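You operate a simulated robot arm through the tools that you are given. There is no shell and no other tool.

You run a simulated robot arm. Do the job below in one go: nothing can be reset, and whatever is moved stays where it is left.

## Task
The belt slips: lock it off, set TENSION to 4 and run the LENS pack to the pack stop.
Fine: LOCK switch to RUN for the run; stop the belt once it is there.

Only the result counts: the job must be done as asked and must still hold three seconds after the hand-in. Knocking over, shifting, dropping, spilling or breaking anything else fails it.

## Robot
A 7-joint arm with a two-finger parallel gripper, fixed in place. Base frame: the origin is on the floor under the middle of its stand, x ahead of it, y to its left, z up. Lengths are in m, angles in degrees, forces in N, time in s.
It reaches about 1.524 m from its shoulder. Its first joint turns from -149.0 to 149.0 degrees. Payload 3.5 kg.
The TCP is the grasp point between the finger pads, 0.023 m short of the fingertips. In the tool frame z runs along the fingers and y along their closing line. Largest opening 0.094 m; finger width 0.038, thickness 0.01; the body of the gripper, 0.054 by 0.096 m, starts 0.039 m behind the TCP.
Orientation is that of the tool frame in the base frame, as a unit quaternion [w, x, y, z]. With the fingers straight down and closing along the base's y, the tool's x points along the base's -x, its y along +y and its z along -z.

## Interface
- The arm moves only by the tool move_arm. Its arguments are lists of equal length, an entry for each row: "turn": the turn, a rotation vector about the tool's x, y, z in degrees, a list of three; "translation": the shift along the tool's x, y, z in mm, a list of three; "gripper": the gripper command, from -1 (shut) to 1 (fully open), values between in proportion. In form: {"turn": [[rx, ry, rz], ...], "translation": [[tx, ty, tz], ...], "gripper": [gripper, ...]}. A call has 1 to 20 rows; each row is the pose to reach, as a shift and turn from the pose commanded when the call began, along the tool's axes at that moment. A row lasts 0.2 s, in which the tool goes at most 0.05 m and 8.6 degrees; a call with a longer step from one row to the next is refused whole, and so is a gripper value outside its range. A pose out of reach is approached as far as the arm can. The call stops where the force on the tool passes 40 N (or 10 N more than at its start, if that is more) or the arm is blocked; 0.2 s more then pass. The fingers move at their own pace (about 0.153 m/s each) and stop on an object; they squeeze with about 27 N. The grip force told is the motor's: it shows also when the fingers shut on nothing. Time passes only in rows, and 0.2 s behind the last, so rows that repeat a pose let the fingers close. It gives the time, the measured TCP pose, the force on the tool (base axes), the opening and the grip force at its end, in the units of the frame above (readings bear some noise), with the torque about the TCP (base axes, N m) and any sound that the robot's microphone picked up, and new pictures: "pictures" is both (left out), scene, wrist or none.
- Cameras (640 x 400 px; columns grow to the right, rows downward): "scene" is fixed at [0.2225, -0.5002, 1.5159]; the picture's right is [-0.43, -0.90, 0.00], its down [-0.70, 0.33, -0.64] and it looks along [0.58, -0.27, -0.77] (base axes); focal length 250 px, centre (320, 200). "wrist" rides on the gripper at [0.086, 0.016, -0.074] in the tool frame; the picture's right is [-0.18, 0.98, 0.00], its down [-0.58, -0.11, -0.81] and it looks along [-0.79, -0.15, 0.59] (tool axes); focal length 243 px, centre (320, 200). There is no depth. A picture from a camera that has moved, and an enlarged one, comes with that camera's place and axes in the base frame and with its lens.
- close_up(camera, box): a new picture of the part [left, top, right, bottom] of that camera's present view, enlarged. No time passes.
- finish_job(): hands the job in; it is judged then, once.

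Nothing tells you positions but the pictures and the camera data. Unless the task says otherwise, let go and move clear before handing in.

The tools are called after "Emit:" by a JSON object that holds its "fn" and its "kwargs". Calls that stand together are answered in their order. move_arm: Moves the arm, as the interface text tells. Its arguments: {"type":"object","properties":{"turn":{"type":"array"},"translation":{"type":"array"},"gripper":{"type":"array"},"pictures":{"type":"string","enum":["both","scene","wrist","none"]}},"required":["turn","translation","gripper"]} The other tools are called the same way: close_up (camera, box) takes an enlarged picture of a part of a camera's view; finish_job () hands the job in.

At the start:

```text
t: 0.0
tool_pos: [1.0853, -0.1582, 1.1161]
tool_rot: [0.0, 0.0, 1.0, 0.0]
ft_force: [-0.2, -0.1, 0.2]
ft_torque: [0.0, 0.01, -0.05]
opening: 0.0943
grip_force: 0.2
```

scene: 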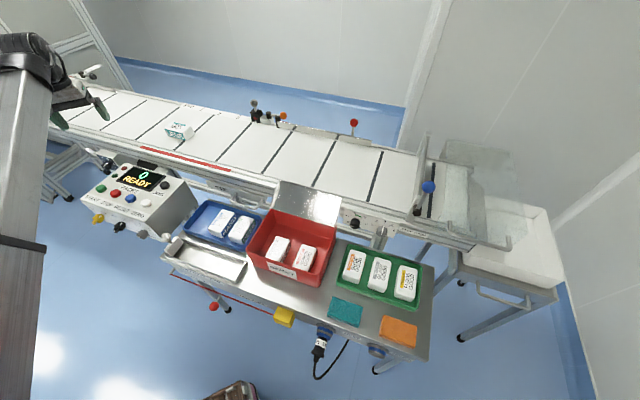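
wrist: 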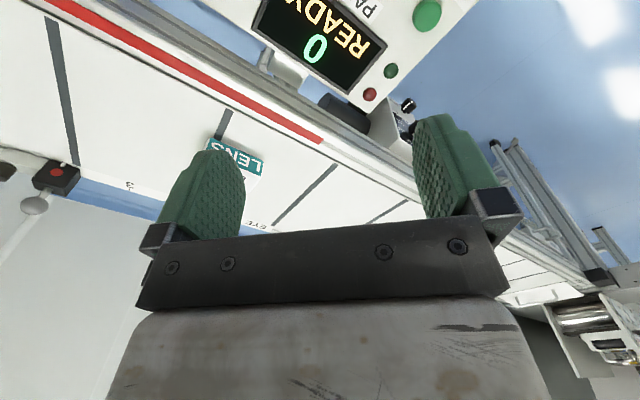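

I see a conveyor with a LENS pack on it, and a control box with a READY display and coloured buttons. I'll take enlarged pictures of the control box, the belt and the bench before moving anything.

Emit:
{"fn": "close_up", "kwargs": {"camera": "scene", "box": [70, 140, 210, 250]}}

Emit:
{"fn": "close_up", "kwargs": {"camera": "scene", "box": [240, 80, 380, 170]}}

Emit:
{"fn": "close_up", "kwargs": {"camera": "scene", "box": [160, 180, 440, 360]}}

Emit:
{"fn": "close_up", "kwargs": {"camera": "scene", "box": [380, 130, 580, 260]}}

Emit:
{"fn": "close_up", "kwargs": {"camera": "scene", "box": [40, 60, 200, 160]}}

Emit:
{"fn": "close_up", "kwargs": {"camera": "wrist", "box": [240, 0, 560, 200]}}

```text
3.64 times, centred on (140, 195) of scene
camera zoom: at [0.2225, -0.5002, 1.5159], right [-0.43, -0.9, 0.0], down [-0.7, 0.33, -0.64], along [0.58, -0.27, -0.77], focal length 910 px, centre (974, 218)
```

zoom: 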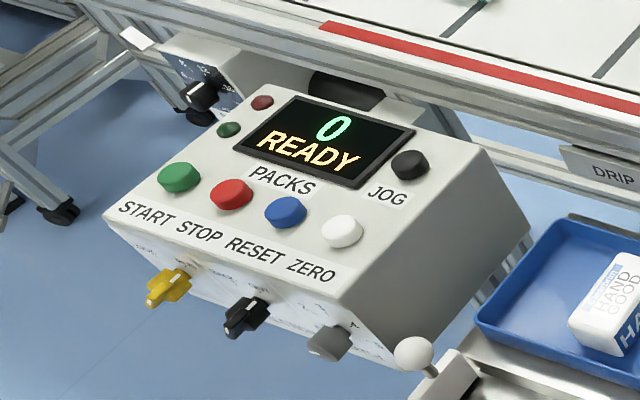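

```text
4.44 times, centred on (310, 125) of scene
camera zoom: at [0.2225, -0.5002, 1.5159], right [-0.43, -0.9, 0.0], down [-0.7, 0.33, -0.64], along [0.58, -0.27, -0.77], focal length 1112 px, centre (364, 533)
```

zoom: 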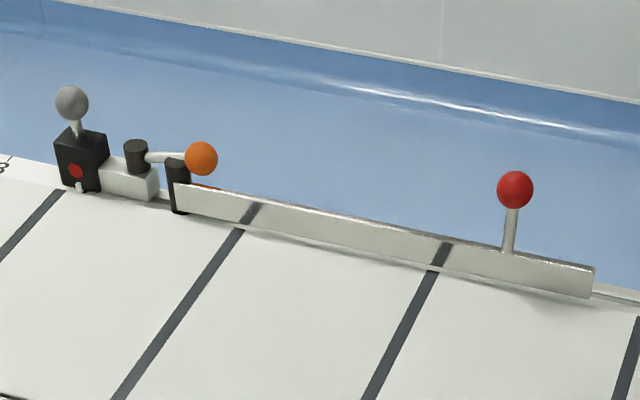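

```text
2.22 times, centred on (300, 270) of scene
camera zoom: at [0.2225, -0.5002, 1.5159], right [-0.43, -0.9, 0.0], down [-0.7, 0.33, -0.64], along [0.58, -0.27, -0.77], focal length 556 px, centre (364, 44)
```

zoom: 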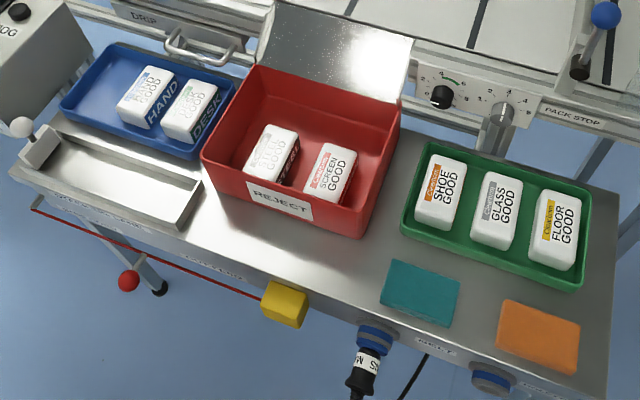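

```text
3.08 times, centred on (480, 195) of scene
camera zoom: at [0.2225, -0.5002, 1.5159], right [-0.43, -0.9, 0.0], down [-0.7, 0.33, -0.64], along [0.58, -0.27, -0.77], focal length 770 px, centre (-172, 215)
```

zoom: 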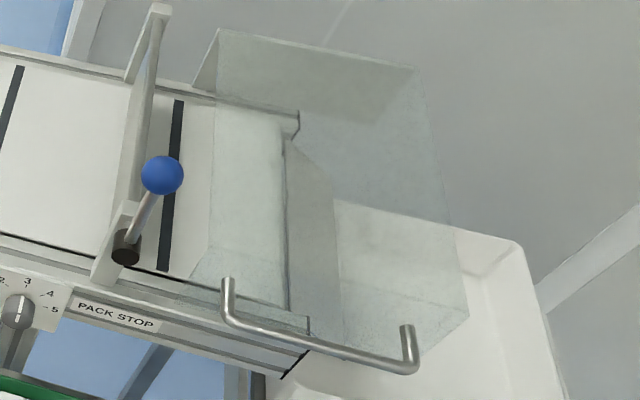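

```text
4.00 times, centred on (120, 110) of scene
camera zoom: at [0.2225, -0.5002, 1.5159], right [-0.43, -0.9, 0.0], down [-0.7, 0.33, -0.64], along [0.58, -0.27, -0.77], focal length 1001 px, centre (1120, 560)
```

zoom: 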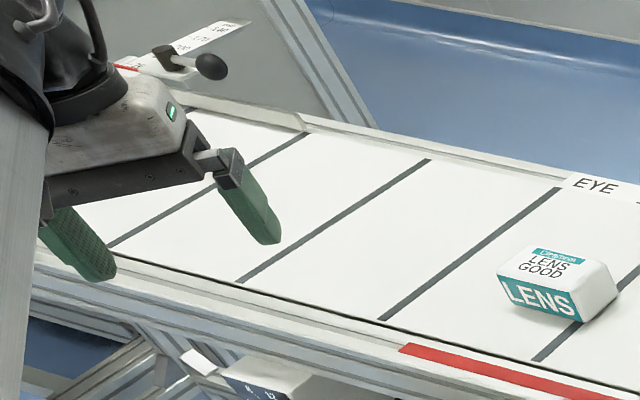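

```text
2.00 times, centred on (400, 100) of wrist
camera zoom: at [0.9997, -0.1422, 1.1903], right [0.18, 0.98, 0.0], down [0.58, -0.11, 0.81], along [0.79, -0.15, -0.59], focal length 485 px, centre (160, 400)
```

zoom: 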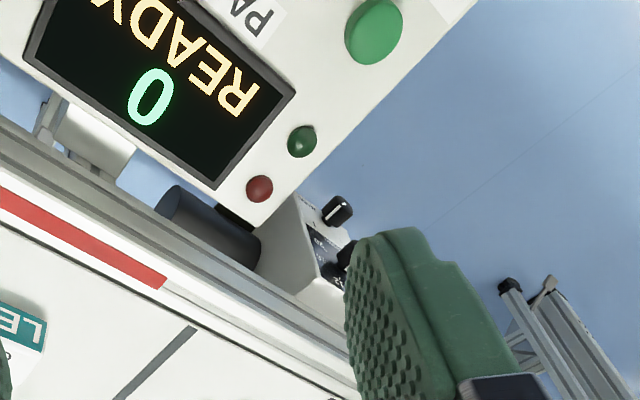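

The belt runs at about 45° in the base frame, from the LENS pack towards the pack stop, with the control box on the near side. Next I'll enlarge the labels, knobs and stops.

Emit:
{"fn": "close_up", "kwargs": {"camera": "scene", "box": [92, 185, 172, 235]}}

Emit:
{"fn": "close_up", "kwargs": {"camera": "scene", "box": [340, 200, 420, 250]}}

Emit:
{"fn": "close_up", "kwargs": {"camera": "scene", "box": [90, 140, 138, 170]}}

Emit:
{"fn": "close_up", "kwargs": {"camera": "scene", "box": [140, 220, 300, 320]}}

Emit:
{"fn": "close_up", "kwargs": {"camera": "scene", "box": [400, 140, 480, 250]}}

Emit:
{"fn": "close_up", "kwargs": {"camera": "scene", "box": [60, 60, 124, 100]}}

Emit:
{"fn": "close_up", "kwargs": {"camera": "scene", "box": [280, 290, 440, 390]}}

```text
8.00 times, centred on (132, 210) of scene
camera zoom: at [0.2225, -0.5002, 1.5159], right [-0.43, -0.9, 0.0], down [-0.7, 0.33, -0.64], along [0.58, -0.27, -0.77], focal length 2002 px, centre (1824, 120)
```

zoom: 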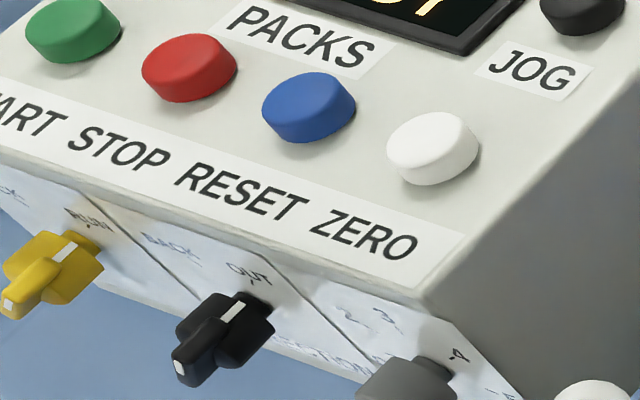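

```text
8.00 times, centred on (380, 225) of scene
camera zoom: at [0.2225, -0.5002, 1.5159], right [-0.43, -0.9, 0.0], down [-0.7, 0.33, -0.64], along [0.58, -0.27, -0.77], focal length 2002 px, centre (-160, 0)
```

zoom: 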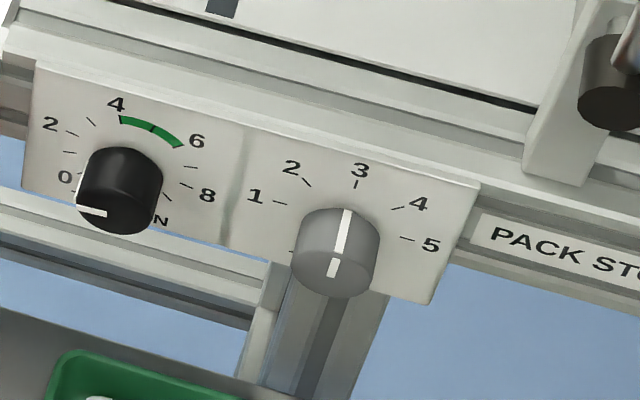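

```text
13.33 times, centred on (114, 155) of scene
camera zoom: at [0.2225, -0.5002, 1.5159], right [-0.43, -0.9, 0.0], down [-0.7, 0.33, -0.64], along [0.58, -0.27, -0.77], focal length 3336 px, centre (3067, 800)
```

zoom: 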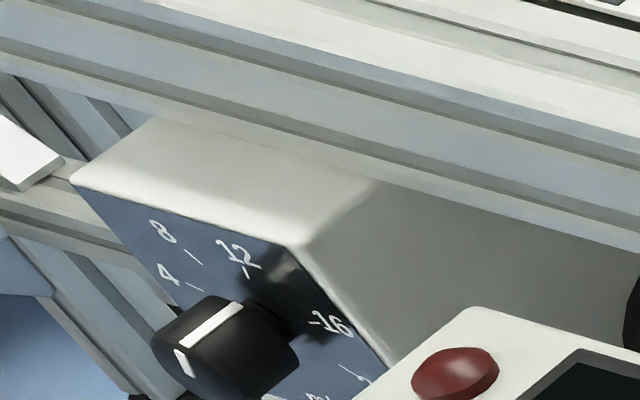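

```text
4.00 times, centred on (220, 270) of scene
camera zoom: at [0.2225, -0.5002, 1.5159], right [-0.43, -0.9, 0.0], down [-0.7, 0.33, -0.64], along [0.58, -0.27, -0.77], focal length 1001 px, centre (720, -80)
```

zoom: 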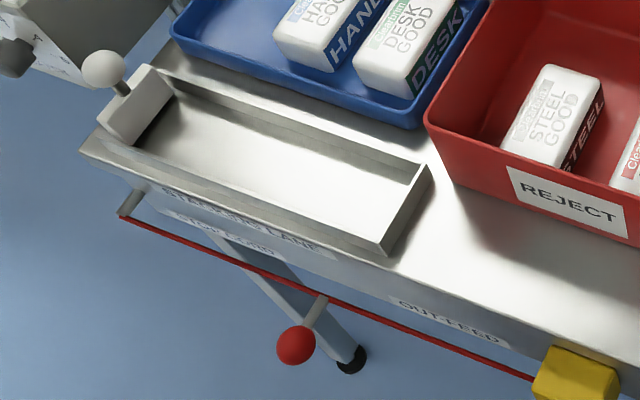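

```text
3.64 times, centred on (440, 195) of scene
camera zoom: at [0.2225, -0.5002, 1.5159], right [-0.43, -0.9, 0.0], down [-0.7, 0.33, -0.64], along [0.58, -0.27, -0.77], focal length 910 px, centre (-116, 218)
```

zoom: 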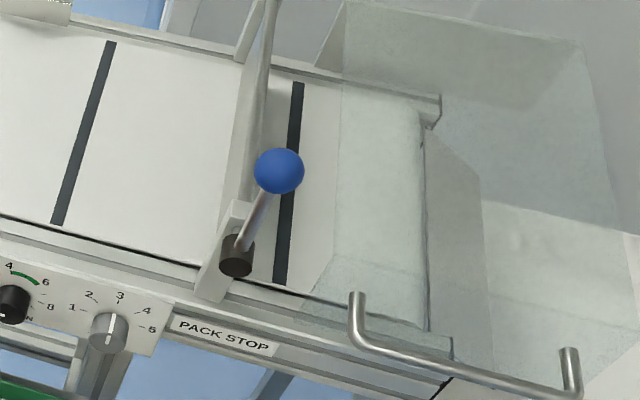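

```text
10.00 times, centred on (92, 80) of scene
camera zoom: at [0.2225, -0.5002, 1.5159], right [-0.43, -0.9, 0.0], down [-0.7, 0.33, -0.64], along [0.58, -0.27, -0.77], focal length 2502 px, centre (2600, 1400)
```

zoom: 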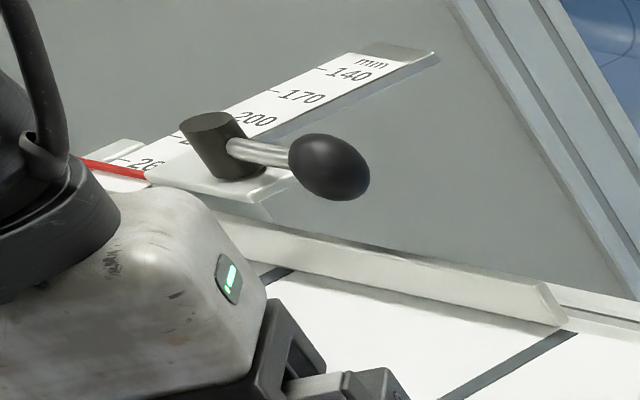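

```text
4.00 times, centred on (360, 340) of scene
camera zoom: at [0.2225, -0.5002, 1.5159], right [-0.43, -0.9, 0.0], down [-0.7, 0.33, -0.64], along [0.58, -0.27, -0.77], focal length 1001 px, centre (160, -360)
```

zoom: 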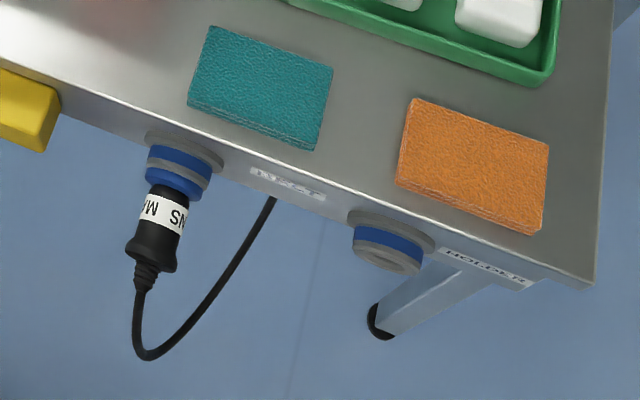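

The front of the control box carries a yellow, a black and a grey knob, and two more dials sit on the belt rail by the pack stop. I'll back off and yaw the hand 45° so the wrist camera can read the labels.

Emit:
{"fn": "move_arm", "kwargs": {"turn": [[0, 0, 5], [0, 0, 10], [0, 0, 15], [0, 0, 20], [0, 0, 25], [0, 0, 30], [0, 0, 35], [0, 0, 40], [0, 0, 45], [0, 0, 45]], "translation": [[28, 31, 10], [57, 62, 20], [86, 93, 30], [114, 124, 40], [143, 155, 55], [171, 186, 75], [200, 217, 95], [228, 248, 115], [257, 279, 140], [257, 279, 166]], "gripper": [1, 1, 1, 1, 1, 1, 1, 1, 1, 1]}}

```text
t: 2.2
tool_pos: [0.83, 0.1201, 0.9482]
tool_rot: [0.0, 0.383, 0.924, 0.0]
ft_force: [0.3, 0.4, 0.2]
ft_torque: [-0.03, -0.02, 0.01]
opening: 0.0941
grip_force: 0.0
camera wrist: at [0.7813, 0.1937, 1.0221], right [0.83, 0.56, 0.0], down [0.33, -0.49, 0.81], along [0.46, -0.67, -0.59], focal length 243 px, centre (320, 200)
```

scene: 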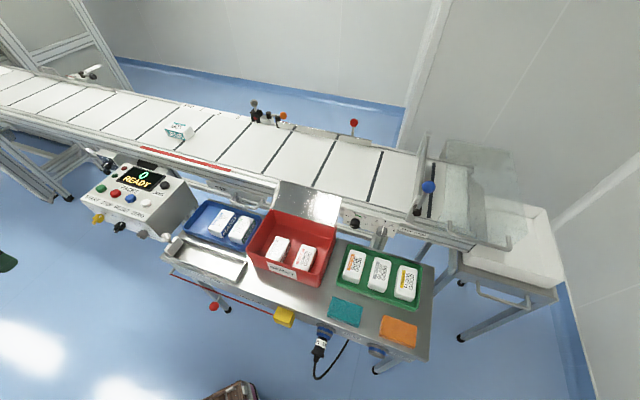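
wrist: 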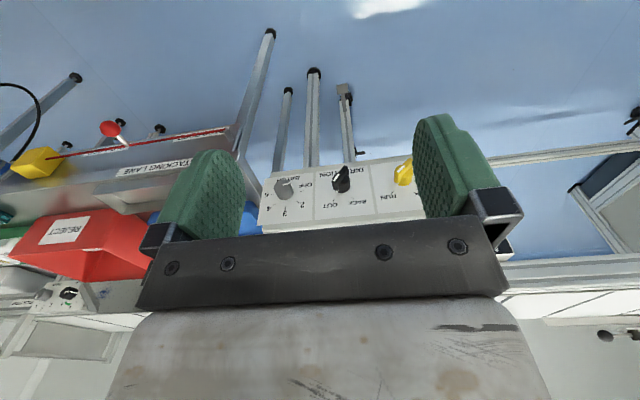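

The wrist camera now sees the front panel upside down. I'll enlarge it and the dials on the rail.

Emit:
{"fn": "close_up", "kwargs": {"camera": "wrist", "box": [240, 145, 440, 245]}}

Emit:
{"fn": "close_up", "kwargs": {"camera": "wrist", "box": [0, 220, 160, 330]}}

Emit:
{"fn": "close_up", "kwargs": {"camera": "scene", "box": [60, 130, 130, 180]}}

Emit:
{"fn": "close_up", "kwargs": {"camera": "scene", "box": [0, 50, 130, 130]}}

```text
3.20 times, centred on (340, 195) of wrist
camera zoom: at [0.7813, 0.1937, 1.0221], right [0.83, 0.56, 0.0], down [0.33, -0.49, 0.81], along [0.46, -0.67, -0.59], focal length 776 px, centre (256, 216)
```

zoom: 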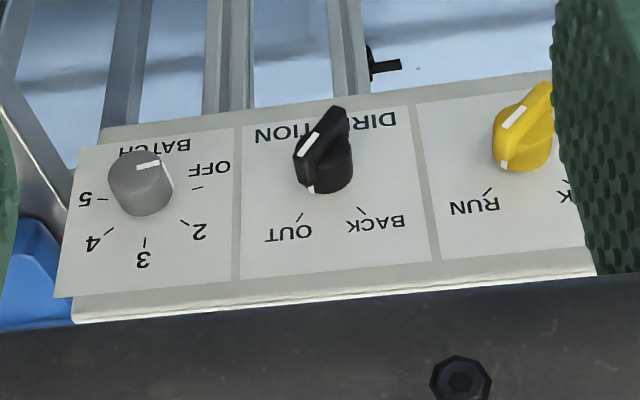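

```text
3.64 times, centred on (80, 275) of wrist
camera zoom: at [0.7813, 0.1937, 1.0221], right [0.83, 0.56, 0.0], down [0.33, -0.49, 0.81], along [0.46, -0.67, -0.59], focal length 882 px, centre (1193, -73)
```

zoom: 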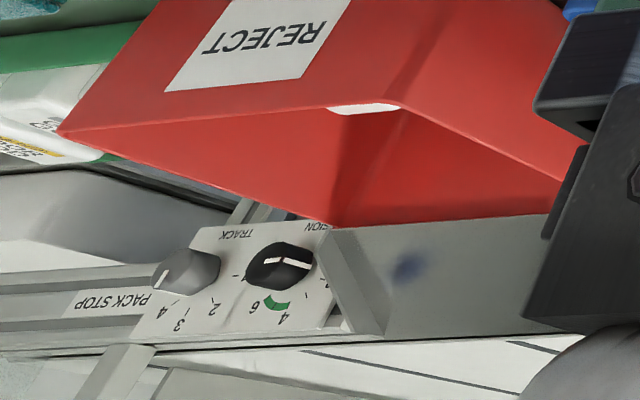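

```text
8.00 times, centred on (95, 155) of scene
camera zoom: at [0.2225, -0.5002, 1.5159], right [-0.43, -0.9, 0.0], down [-0.7, 0.33, -0.64], along [0.58, -0.27, -0.77], focal length 2002 px, centre (2120, 560)
```

zoom: 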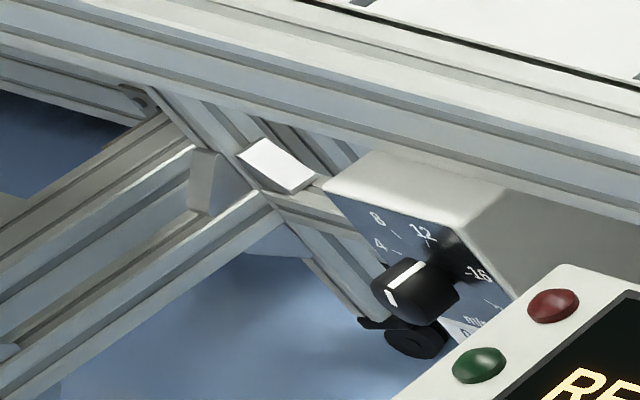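

```text
4.92 times, centred on (65, 90) of scene
camera zoom: at [0.2225, -0.5002, 1.5159], right [-0.43, -0.9, 0.0], down [-0.7, 0.33, -0.64], along [0.58, -0.27, -0.77], focal length 1232 px, centre (1575, 742)
```

zoom: 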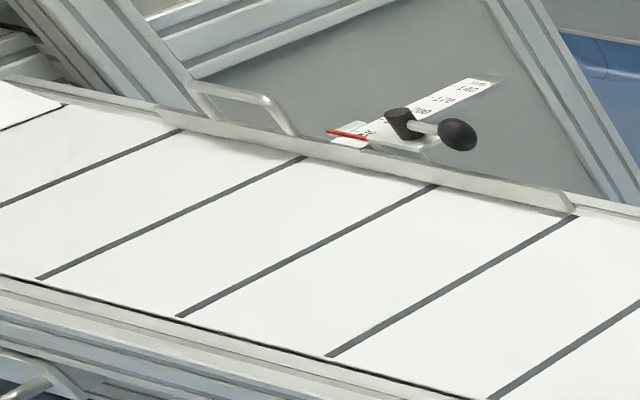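

So the yellow switch is LOCK/RUN, now on RUN. DIRECTION is on OUT and BATCH is OFF. The rail dials are TENSION (black, near 0) and TRACK (grey). I'll tilt the camera level with the panel to get the exact geometry of the yellow switch.

Emit:
{"fn": "move_arm", "kwargs": {"turn": [[0, -8, 0], [0, -16, 0], [0, -24, 0], [0, -32, 0], [0, -40, 0]], "translation": [[-2, 18, 17], [-4, 37, 35], [-7, 55, 53], [-9, 74, 70], [-11, 92, 88]], "gripper": [1, 1, 1, 1, 1]}}

```text
t: 3.4
tool_pos: [0.9036, 0.1766, 0.861]
tool_rot: [0.317, 0.36, 0.867, -0.133]
ft_force: [-0.4, -0.5, -0.5]
ft_torque: [0.02, -0.02, 0.02]
opening: 0.0941
grip_force: 0.1
camera wrist: at [0.8349, 0.2691, 0.8616], right [0.79, 0.6, 0.12], down [-0.13, -0.02, 0.99], along [0.59, -0.8, 0.06], focal length 243 px, centre (320, 200)
```

scene: 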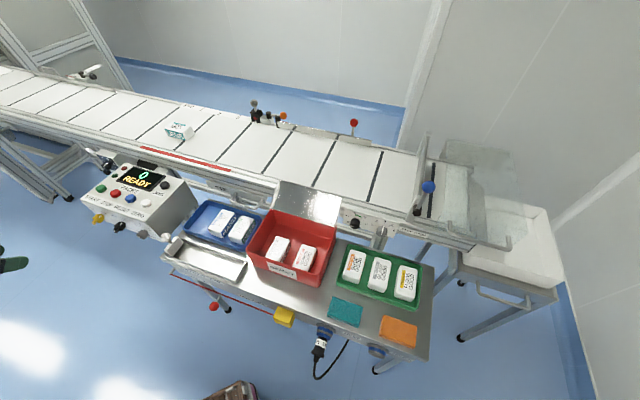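
wrist: 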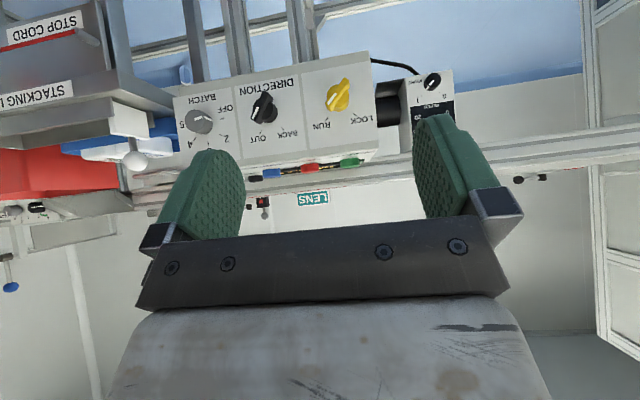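

From this level view LOCK lies upstream of RUN on the yellow switch. I'll enlarge the panel, the speed panel and the dials.

Emit:
{"fn": "close_up", "kwargs": {"camera": "wrist", "box": [290, 50, 390, 170]}}

Emit:
{"fn": "close_up", "kwargs": {"camera": "wrist", "box": [170, 50, 470, 190]}}

Emit:
{"fn": "close_up", "kwargs": {"camera": "wrist", "box": [390, 50, 470, 130]}}

Emit:
{"fn": "close_up", "kwargs": {"camera": "wrist", "box": [0, 170, 160, 300]}}

```text
3.33 times, centred on (340, 110) of wrist
camera zoom: at [0.8349, 0.2691, 0.8616], right [0.79, 0.6, 0.12], down [-0.13, -0.02, 0.99], along [0.59, -0.8, 0.06], focal length 809 px, centre (253, 500)
```

zoom: 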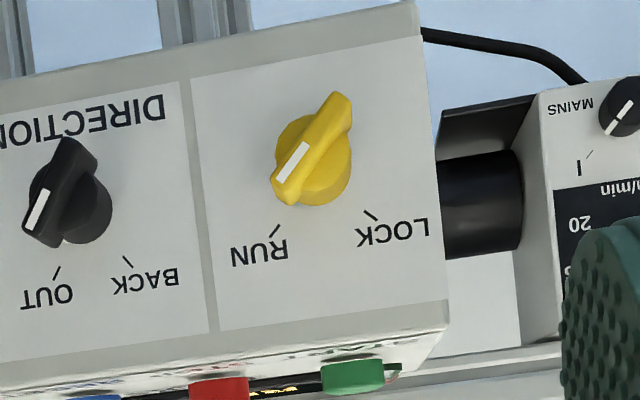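

```text
2.13 times, centred on (320, 120) of wrist
camera zoom: at [0.8349, 0.2691, 0.8616], right [0.79, 0.6, 0.12], down [-0.13, -0.02, 0.99], along [0.59, -0.8, 0.06], focal length 518 px, centre (320, 371)
```

zoom: 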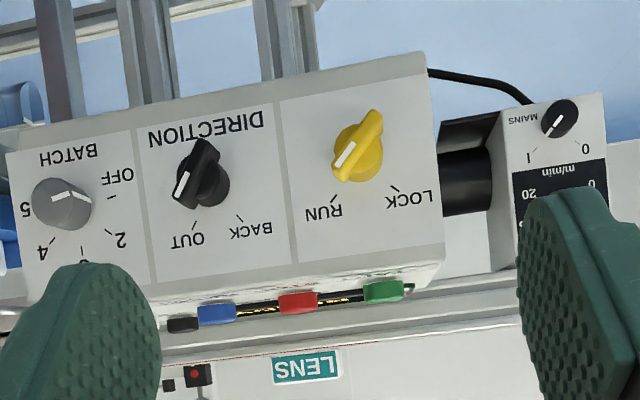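

```text
5.00 times, centred on (430, 90) of wrist
camera zoom: at [0.8349, 0.2691, 0.8616], right [0.79, 0.6, 0.12], down [-0.13, -0.02, 0.99], along [0.59, -0.8, 0.06], focal length 1213 px, centre (-230, 750)
```

zoom: 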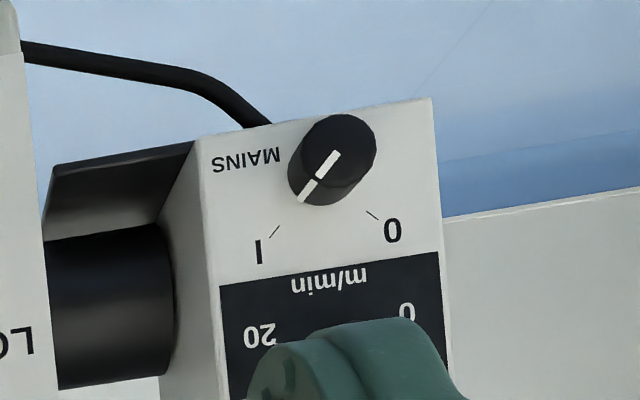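

```text
3.08 times, centred on (80, 235) of wrist
camera zoom: at [0.8349, 0.2691, 0.8616], right [0.79, 0.6, 0.12], down [-0.13, -0.02, 0.99], along [0.59, -0.8, 0.06], focal length 746 px, centre (1058, 92)
```

zoom: 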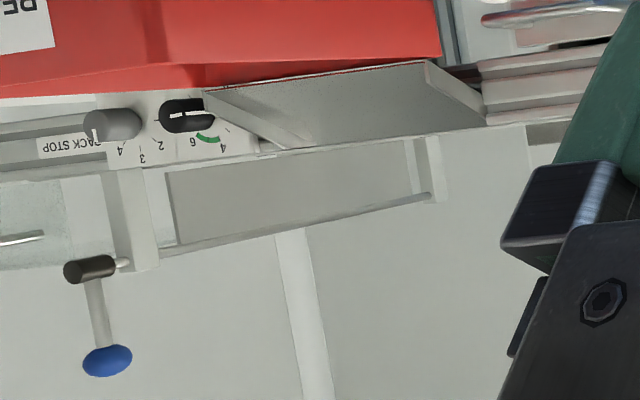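

The MAINS switch is at I and the yellow switch is at RUN. I'll enlarge the scene camera's view of the yellow switch and the pack stop to pin down positions.

Emit:
{"fn": "close_up", "kwargs": {"camera": "scene", "box": [80, 200, 128, 230]}}

Emit:
{"fn": "close_up", "kwargs": {"camera": "scene", "box": [405, 130, 445, 240]}}

Emit:
{"fn": "close_up", "kwargs": {"camera": "wrist", "box": [300, 60, 380, 140]}}

```text
13.33 times, centred on (104, 215) of scene
camera zoom: at [0.2225, -0.5002, 1.5159], right [-0.43, -0.9, 0.0], down [-0.7, 0.33, -0.64], along [0.58, -0.27, -0.77], focal length 3336 px, centre (3200, 0)
```

zoom: 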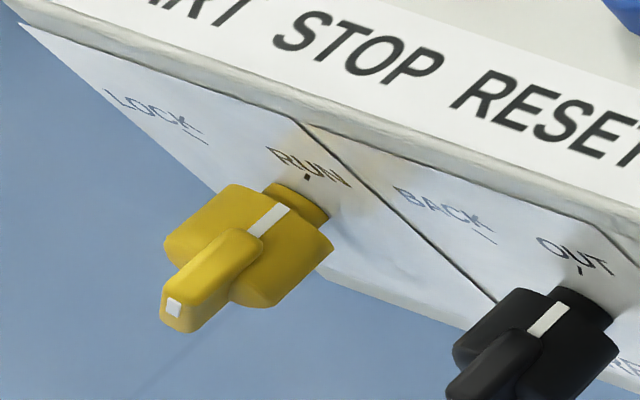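

```text
3.64 times, centred on (425, 185) of scene
camera zoom: at [0.2225, -0.5002, 1.5159], right [-0.43, -0.9, 0.0], down [-0.7, 0.33, -0.64], along [0.58, -0.27, -0.77], focal length 910 px, centre (-62, 254)
```

zoom: 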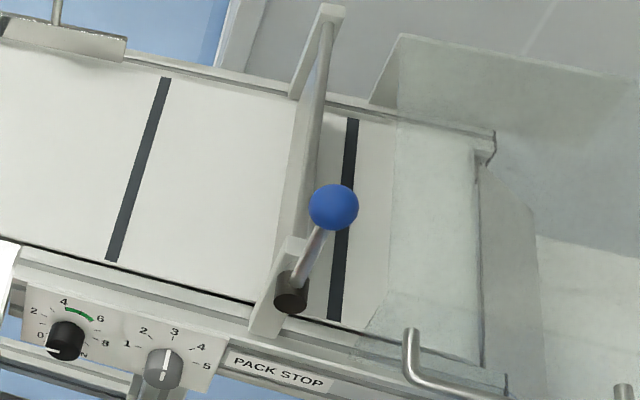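

```text
5.00 times, centred on (340, 100) of wrist
camera zoom: at [0.8349, 0.2691, 0.8616], right [0.79, 0.6, 0.12], down [-0.13, -0.02, 0.99], along [0.59, -0.8, 0.06], focal length 1213 px, centre (220, 700)
```

zoom: 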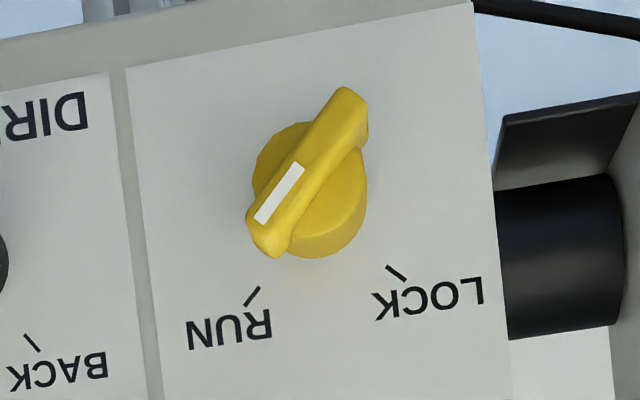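

The panel plane is at about w=0.765 m along (0.707,-0.707). The yellow switch axis is near (1.07, 0.02, 0.745), and its bar stands about 41 mm out from the panel. I'll bring the hand level in front of it, with the fingers pointing into the panel.

Emit:
{"fn": "move_arm", "kwargs": {"turn": [[0, -7, 0], [0, -14, 0], [0, -21, 0], [0, -28, 0], [0, -35, 0], [0, -42, 0], [0, -50, 0], [0, -50, 0]], "translation": [[-1, 1, 20], [-2, 2, 42], [-3, 3, 65], [-4, 4, 88], [-5, 4, 110], [-6, 5, 135], [-6.6, 6, 157], [-6.6, 6, 157]], "gripper": [0.3, 0.3, 0.3, 0.3, 0.3, 0.3, 0.3, 0.3], "pictures": "scene"}}

```text
t: 5.2
tool_pos: [0.9812, 0.1062, 0.7443]
tool_rot: [0.654, 0.27, 0.652, -0.27]
ft_force: [0.8, 0.3, 0.6]
ft_torque: [0.01, 0.0, 0.02]
opening: 0.0612
grip_force: 0.1
```

scene: 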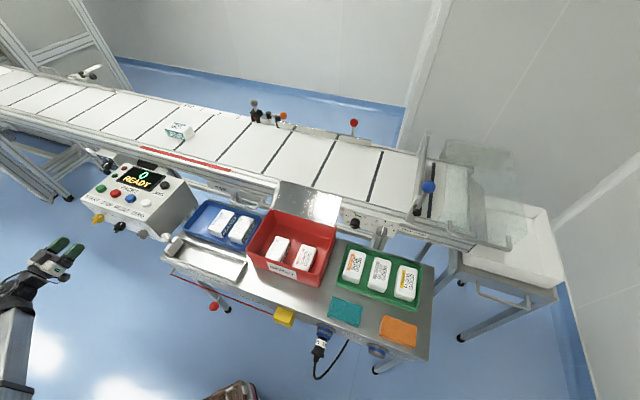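

The hand is level and facing the panel. I'll roll it 42.5° so the fingers straddle the yellow bar.

Emit:
{"fn": "move_arm", "kwargs": {"turn": [[0, 0, 8], [0, 0, 16], [0, 0, 24], [0, 0, 32], [0, 0, 40], [0, 0, 42.5], [0, 0, 42.5]], "translation": [[0, 0, 0], [0, 0, 0], [0, 0, 0], [0, 0, 0], [0, 0, 0], [0, 0, 0], [0, 0, 0]], "gripper": [0.1, 0.1, 0.1, 0.1, 0.1, 0.1, 0.1]}}

Emit:
{"fn": "close_up", "kwargs": {"camera": "scene", "box": [30, 190, 150, 290]}}

```text
t: 6.8
tool_pos: [0.9813, 0.1058, 0.7456]
tool_rot: [0.707, 0.489, 0.51, -0.014]
ft_force: [-0.1, 0.3, 0.5]
ft_torque: [0.0, 0.01, 0.01]
opening: 0.0516
grip_force: 0.0
camera wrist: at [0.9782, 0.2096, 0.6924], right [0.42, 0.42, 0.8], down [-0.91, 0.23, 0.35], along [-0.04, -0.87, 0.48], focal length 243 px, centre (320, 200)
```

scene: 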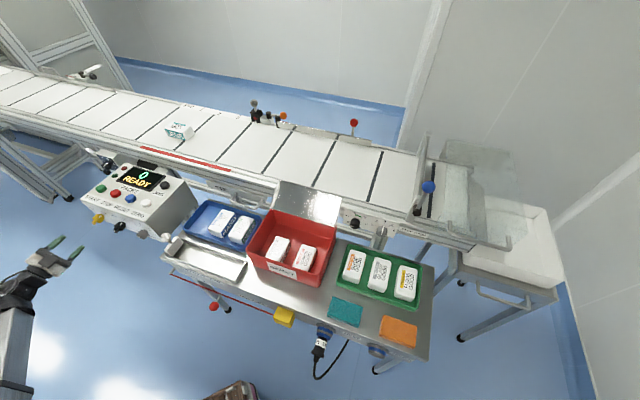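
wrist: 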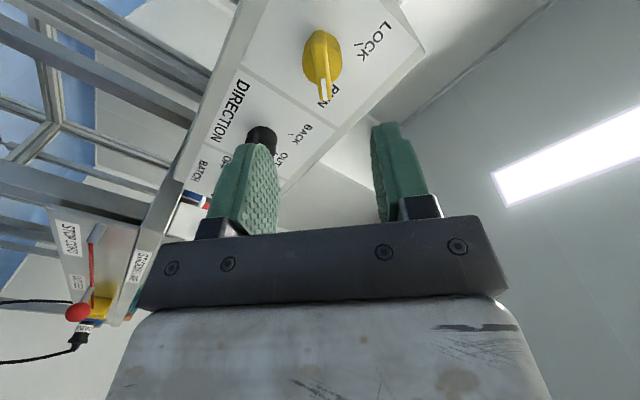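

```text
4.00 times, centred on (90, 240) of scene
camera zoom: at [0.2225, -0.5002, 1.5159], right [-0.43, -0.9, 0.0], down [-0.7, 0.33, -0.64], along [0.58, -0.27, -0.77], focal length 1001 px, centre (1240, 40)
```

zoom: 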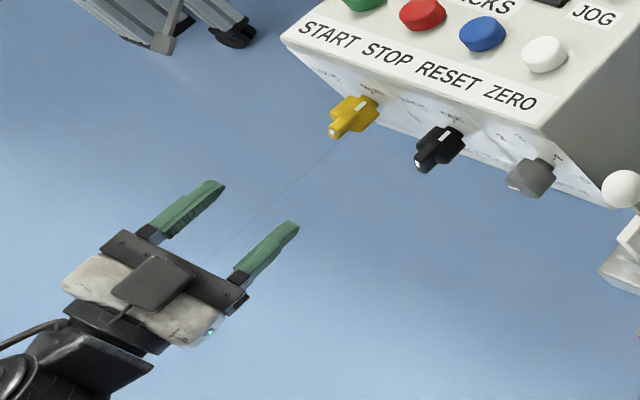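

The bar sits almost exactly between the fingers. I'll check the alignment in an enlarged view before advancing.

Emit:
{"fn": "close_up", "kwargs": {"camera": "wrist", "box": [270, 10, 390, 110]}}

```text
4.00 times, centred on (330, 60) of wrist
camera zoom: at [0.9782, 0.2096, 0.6924], right [0.42, 0.42, 0.8], down [-0.91, 0.23, 0.35], along [-0.04, -0.87, 0.48], focal length 970 px, centre (280, 760)
```

zoom: 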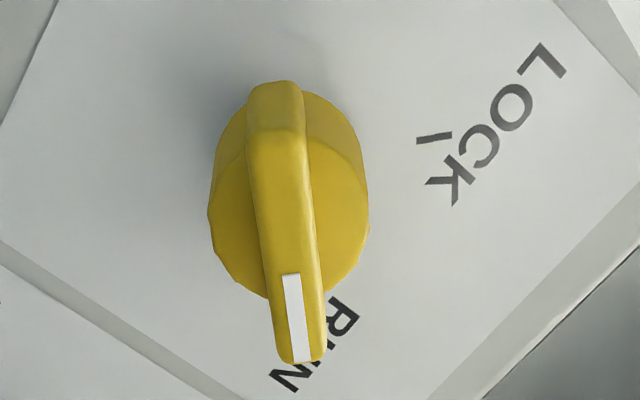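

The bar is about 2.5° off the fingers and offset by about 1 mm. I'll correct both and advance around the bar.

Emit:
{"fn": "move_arm", "kwargs": {"turn": [[0, 0, 2.5], [0, 0, 2.5], [0, 0, 2.5], [0, 0, 2.5], [0, 0, 2.5], [0, 0, 2.5]], "translation": [[0, 1.3, 5], [0, 1.3, 35], [0, 1.3, 65], [0, 1.3, 80], [0, 1.3, 90], [0, 1.3, 95]], "gripper": [0.1, 0.1, 0.1, 0.1, 0.1, 0.1]}}

Emit:
{"fn": "close_up", "kwargs": {"camera": "wrist", "box": [220, 60, 440, 240]}}

Emit:
{"fn": "close_up", "kwargs": {"camera": "scene", "box": [60, 180, 140, 250]}}

```text
t: 8.2
tool_pos: [1.048, 0.0377, 0.7461]
tool_rot: [0.707, 0.5, 0.5, -0.001]
ft_force: [1.1, 0.0, -0.3]
ft_torque: [0.0, 0.0, 0.05]
opening: 0.0515
grip_force: 0.0
camera wrist: at [1.0465, 0.143, 0.6967], right [0.4, 0.4, 0.83], down [-0.92, 0.22, 0.33], along [-0.05, -0.89, 0.46], focal length 243 px, centre (320, 200)
```

scene: 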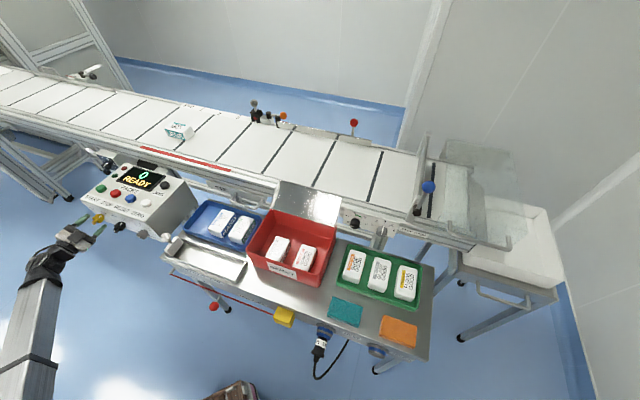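
wrist: 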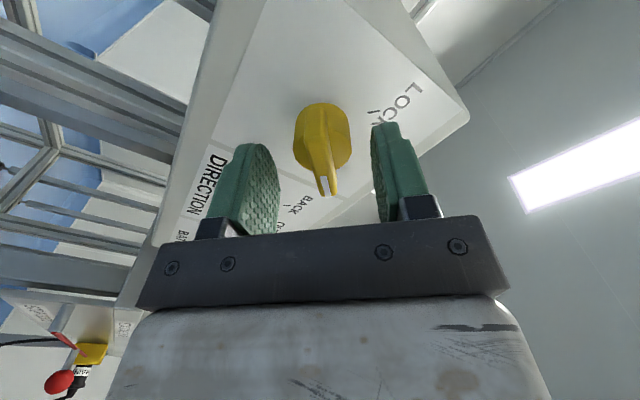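

```text
2.22 times, centred on (330, 150) of wrist
camera zoom: at [1.0465, 0.143, 0.6967], right [0.4, 0.4, 0.83], down [-0.92, 0.22, 0.33], along [-0.05, -0.89, 0.46], focal length 539 px, centre (298, 311)
```

zoom: 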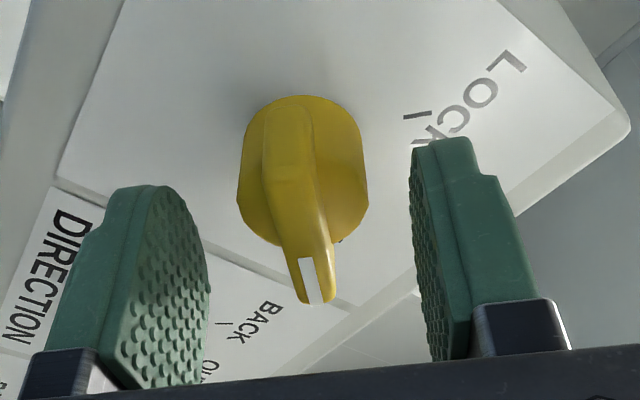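

```text
5.71 times, centred on (100, 215) of scene
camera zoom: at [0.2225, -0.5002, 1.5159], right [-0.43, -0.9, 0.0], down [-0.7, 0.33, -0.64], along [0.58, -0.27, -0.77], focal length 1430 px, centre (1577, 114)
```

zoom: 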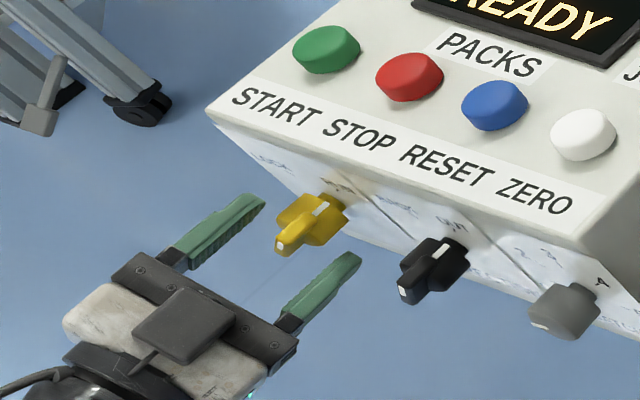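

The bar lies centred between the fingers. I'll go in 6 mm more and close on it.

Emit:
{"fn": "move_arm", "kwargs": {"turn": [[0, 0, 0], [0, 0, 0], [0, 0, 0], [0, 0, 0]], "translation": [[0, 0, 3], [0, 0, 6], [0, 0, 6], [0, 0, 6]], "gripper": [0.1, 0.1, -1, -1]}}

Emit:
{"fn": "close_up", "kwargs": {"camera": "wrist", "box": [220, 60, 440, 240]}}

Emit:
{"fn": "close_up", "kwargs": {"camera": "scene", "box": [60, 180, 140, 250]}}

```text
t: 9.2
tool_pos: [1.0528, 0.0352, 0.7476]
tool_rot: [0.707, 0.5, 0.5, 0.001]
ft_force: [3.5, 0.3, 4.2]
ft_torque: [0.09, 0.14, -0.18]
opening: 0.0297
grip_force: 45.1
camera wrist: at [1.0523, 0.1399, 0.6971], right [0.4, 0.4, 0.83], down [-0.92, 0.22, 0.33], along [-0.05, -0.89, 0.46], focal length 243 px, centre (320, 200)
```

scene: 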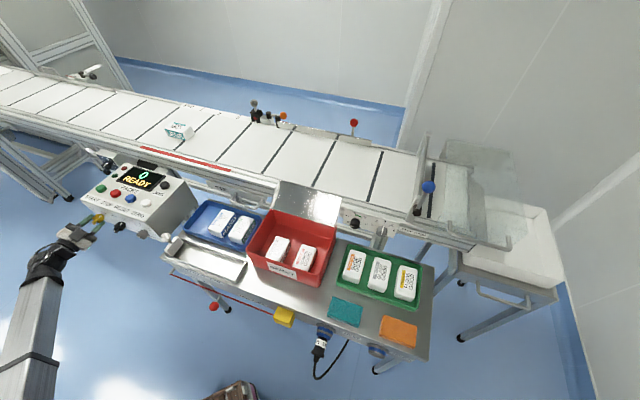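
wrist: 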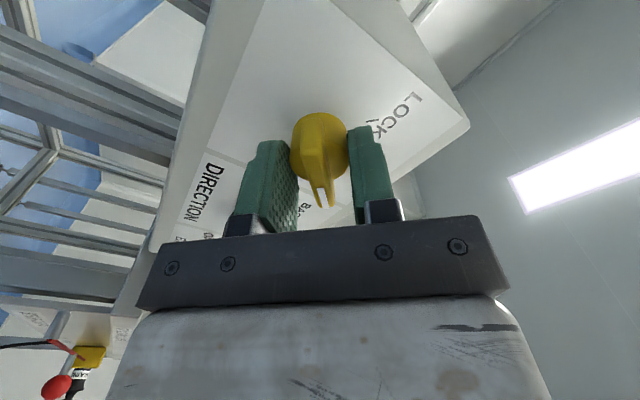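

```text
2.22 times, centred on (330, 150) of wrist
camera zoom: at [1.0523, 0.1399, 0.6971], right [0.4, 0.4, 0.83], down [-0.92, 0.22, 0.33], along [-0.05, -0.89, 0.46], focal length 539 px, centre (298, 311)
```

zoom: 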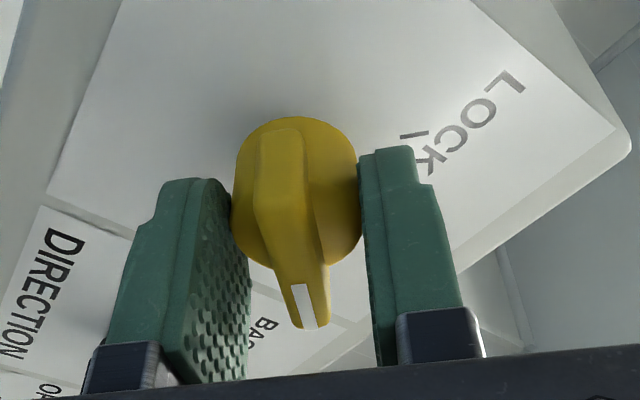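

```text
5.71 times, centred on (100, 215) of scene
camera zoom: at [0.2225, -0.5002, 1.5159], right [-0.43, -0.9, 0.0], down [-0.7, 0.33, -0.64], along [0.58, -0.27, -0.77], focal length 1430 px, centre (1577, 114)
```

zoom: 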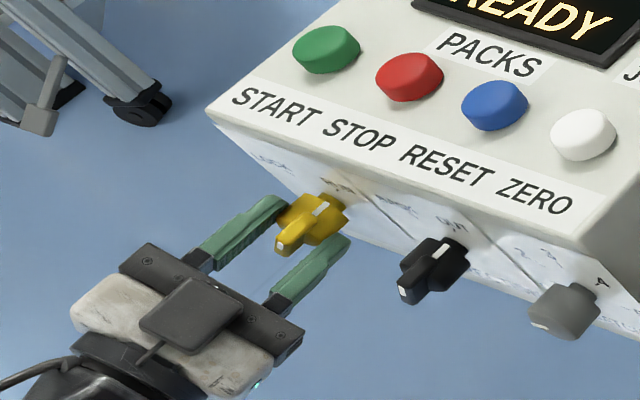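

The fingers closed on the round base (30 mm) rather than the bar. I'll open, back off 8 mm and grip the bar itself.

Emit:
{"fn": "move_arm", "kwargs": {"turn": [[0, 0, 0], [0, 0, 0], [0, 0, 0], [0, 0, 0], [0, 0, 0]], "translation": [[0, 0, 0], [0, 0, -4], [0, 0, -8], [0, 0, -8], [0, 0, -8]], "gripper": [0.0, 0.0, 0.0, -1, -1]}}

Emit:
{"fn": "close_up", "kwargs": {"camera": "wrist", "box": [220, 60, 440, 240]}}

```text
t: 10.4
tool_pos: [1.0481, 0.0398, 0.7477]
tool_rot: [0.707, 0.5, 0.5, 0.0]
ft_force: [1.5, 1.5, 2.4]
ft_torque: [0.14, 0.18, 0.2]
opening: 0.0293
grip_force: 45.0
camera wrist: at [1.0465, 0.1455, 0.6972], right [0.4, 0.4, 0.83], down [-0.92, 0.22, 0.33], along [-0.05, -0.89, 0.46], focal length 243 px, centre (320, 200)
```

scene: 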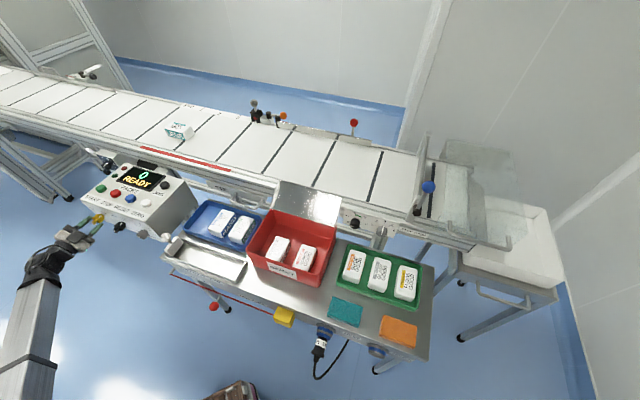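
wrist: 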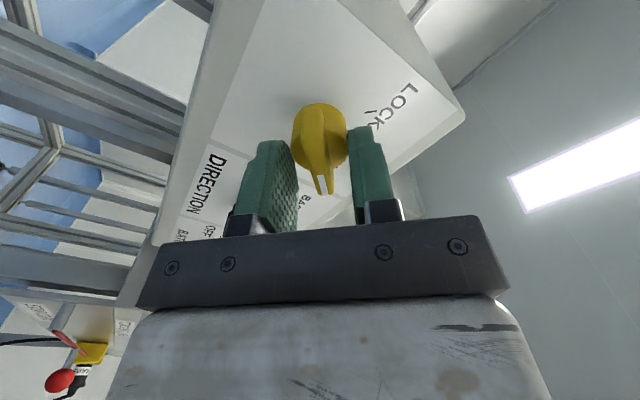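

```text
2.22 times, centred on (330, 150) of wrist
camera zoom: at [1.0465, 0.1455, 0.6972], right [0.4, 0.4, 0.83], down [-0.92, 0.22, 0.33], along [-0.05, -0.89, 0.46], focal length 539 px, centre (298, 311)
```

zoom: 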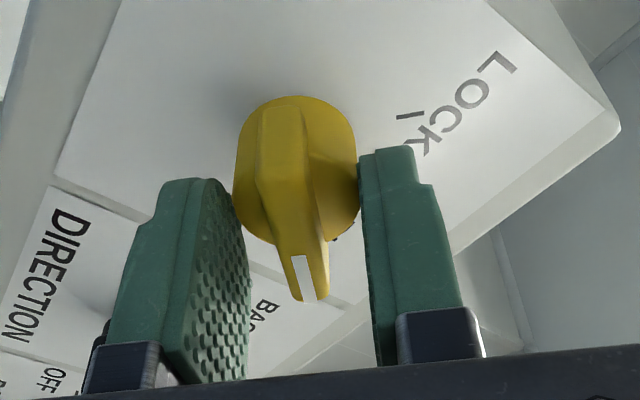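

The fingers still meet a round shape 29 mm across, but the grip is firm. I'll turn the knob 90° anticlockwise (seen from the front) towards LOCK, in steps, and check.

Emit:
{"fn": "move_arm", "kwargs": {"turn": [[0, 0, -5], [0, 0, -12], [0, 0, -19], [0, 0, -26], [0, 0, -33], [0, 0, -40], [0, 0, -45]], "translation": [[0, 0, 0], [0, 0, 0], [0, 0, 0], [0, 0, 0], [0, 0, 0], [0, 0, 0], [0, 0, 0]], "gripper": [-1, -1, -1, -1, -1, -1, -1]}}

Emit:
{"fn": "close_up", "kwargs": {"camera": "wrist", "box": [220, 60, 440, 240]}}

Emit:
{"fn": "close_up", "kwargs": {"camera": "scene", "box": [60, 180, 140, 250]}}

```text
t: 12.0
tool_pos: [1.0482, 0.0421, 0.7473]
tool_rot: [0.653, 0.269, 0.654, -0.271]
ft_force: [17.4, -9.9, 0.9]
ft_torque: [-0.55, -0.6, 0.37]
opening: 0.0296
grip_force: 45.4
camera wrist: at [1.007, 0.106, 0.6607], right [0.7, 0.7, 0.18], down [-0.65, 0.49, 0.58], along [0.32, -0.52, 0.79], focal length 243 px, centre (320, 200)
```

scene: 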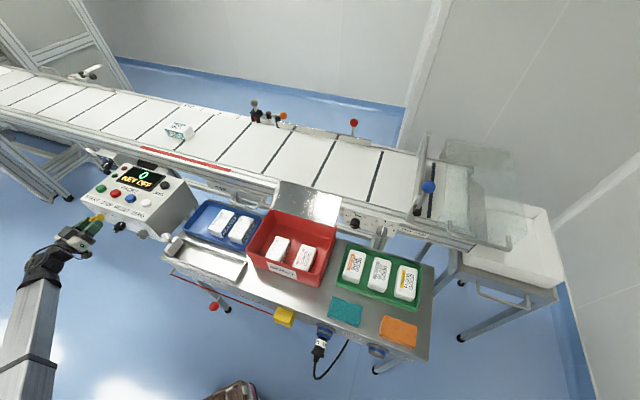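
wrist: 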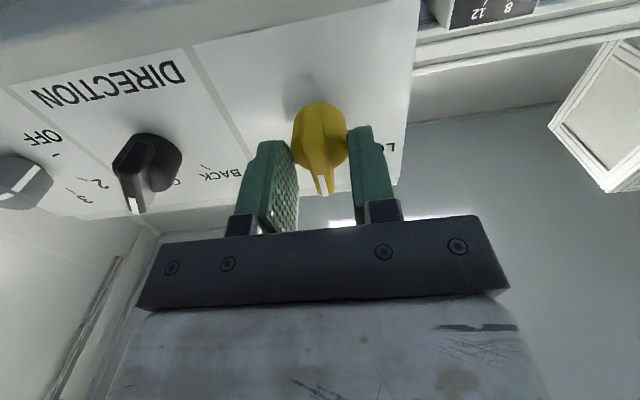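

```text
2.22 times, centred on (330, 150) of wrist
camera zoom: at [1.007, 0.106, 0.6607], right [0.7, 0.7, 0.18], down [-0.65, 0.49, 0.58], along [0.32, -0.52, 0.79], focal length 539 px, centre (298, 311)
```

zoom: 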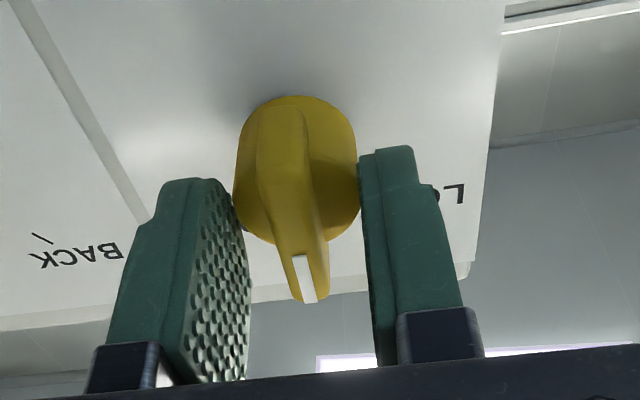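

```text
5.71 times, centred on (100, 215) of scene
camera zoom: at [0.2225, -0.5002, 1.5159], right [-0.43, -0.9, 0.0], down [-0.7, 0.33, -0.64], along [0.58, -0.27, -0.77], focal length 1430 px, centre (1577, 114)
```

zoom: 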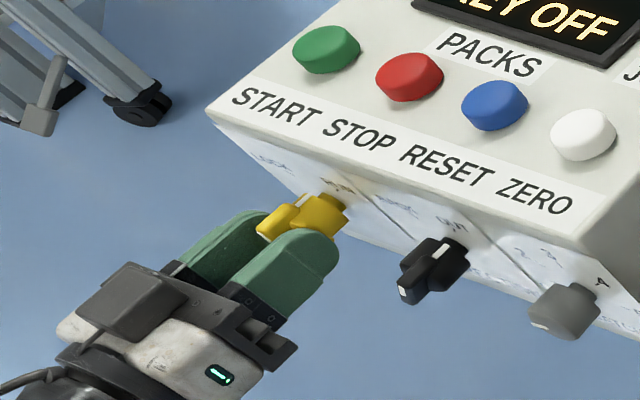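

The switch is turning with the hand, and the display now reads KEY OFF. I'll turn the second half to reach the LOCK mark.

Emit:
{"fn": "move_arm", "kwargs": {"turn": [[0, 0, -7], [0, 0, -14], [0, 0, -21], [0, 0, -28], [0, 0, -35], [0, 0, -42], [0, 0, -45]], "translation": [[0, 0, 0.5], [0, 0, 1], [0, 0, 1], [0, 0, 1], [0, 0, 1], [0, 0, 1], [0, 0, 1]], "gripper": [-1, -1, -1, -1, -1, -1, -1]}}

Emit:
{"fn": "close_up", "kwargs": {"camera": "wrist", "box": [220, 60, 440, 240]}}

Emit:
{"fn": "close_up", "kwargs": {"camera": "scene", "box": [60, 150, 180, 250]}}

```text
t: 13.6
tool_pos: [1.0481, 0.0412, 0.7465]
tool_rot: [0.5, -0.002, 0.707, -0.5]
ft_force: [18.8, 10.2, 3.7]
ft_torque: [0.43, -0.17, 0.1]
opening: 0.0299
grip_force: 44.7
camera wrist: at [0.961, 0.0599, 0.6743], right [0.58, 0.58, -0.57], down [-0.34, 0.81, 0.49], along [0.74, -0.09, 0.66], focal length 243 px, centre (320, 200)
```

scene: 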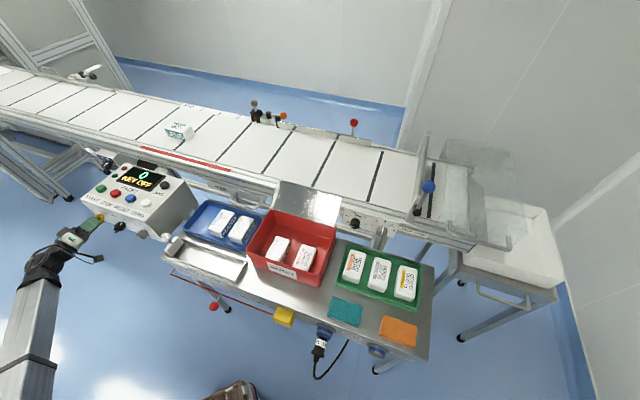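
wrist: 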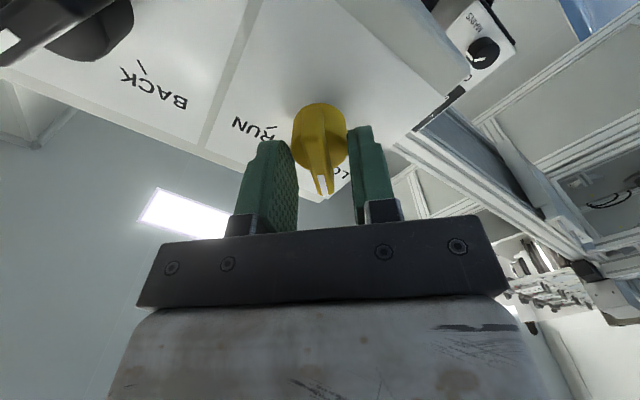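

```text
2.22 times, centred on (330, 150) of wrist
camera zoom: at [0.961, 0.0599, 0.6743], right [0.58, 0.58, -0.57], down [-0.34, 0.81, 0.49], along [0.74, -0.09, 0.66], focal length 539 px, centre (298, 311)
```

zoom: 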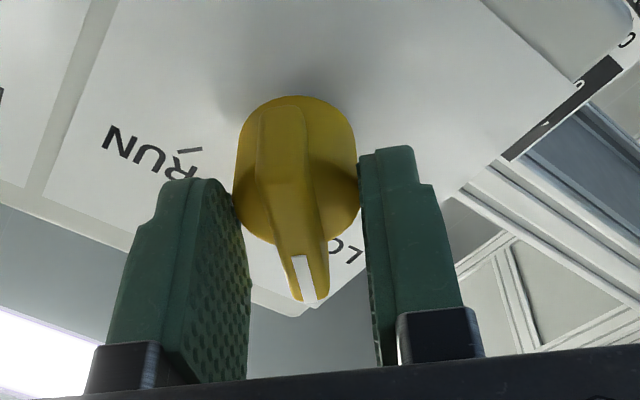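

```text
4.00 times, centred on (120, 200) of scene
camera zoom: at [0.2225, -0.5002, 1.5159], right [-0.43, -0.9, 0.0], down [-0.7, 0.33, -0.64], along [0.58, -0.27, -0.77], focal length 1001 px, centre (1120, 200)
```

zoom: 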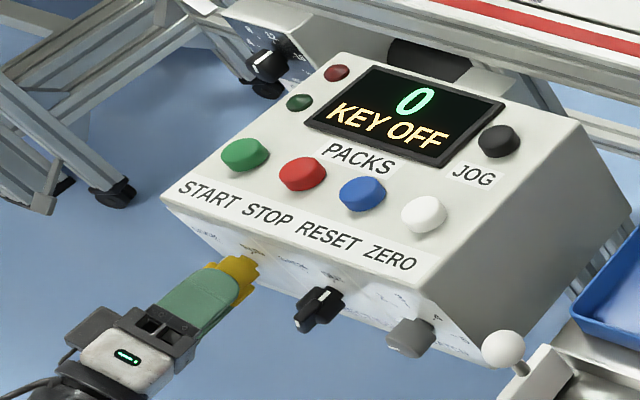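

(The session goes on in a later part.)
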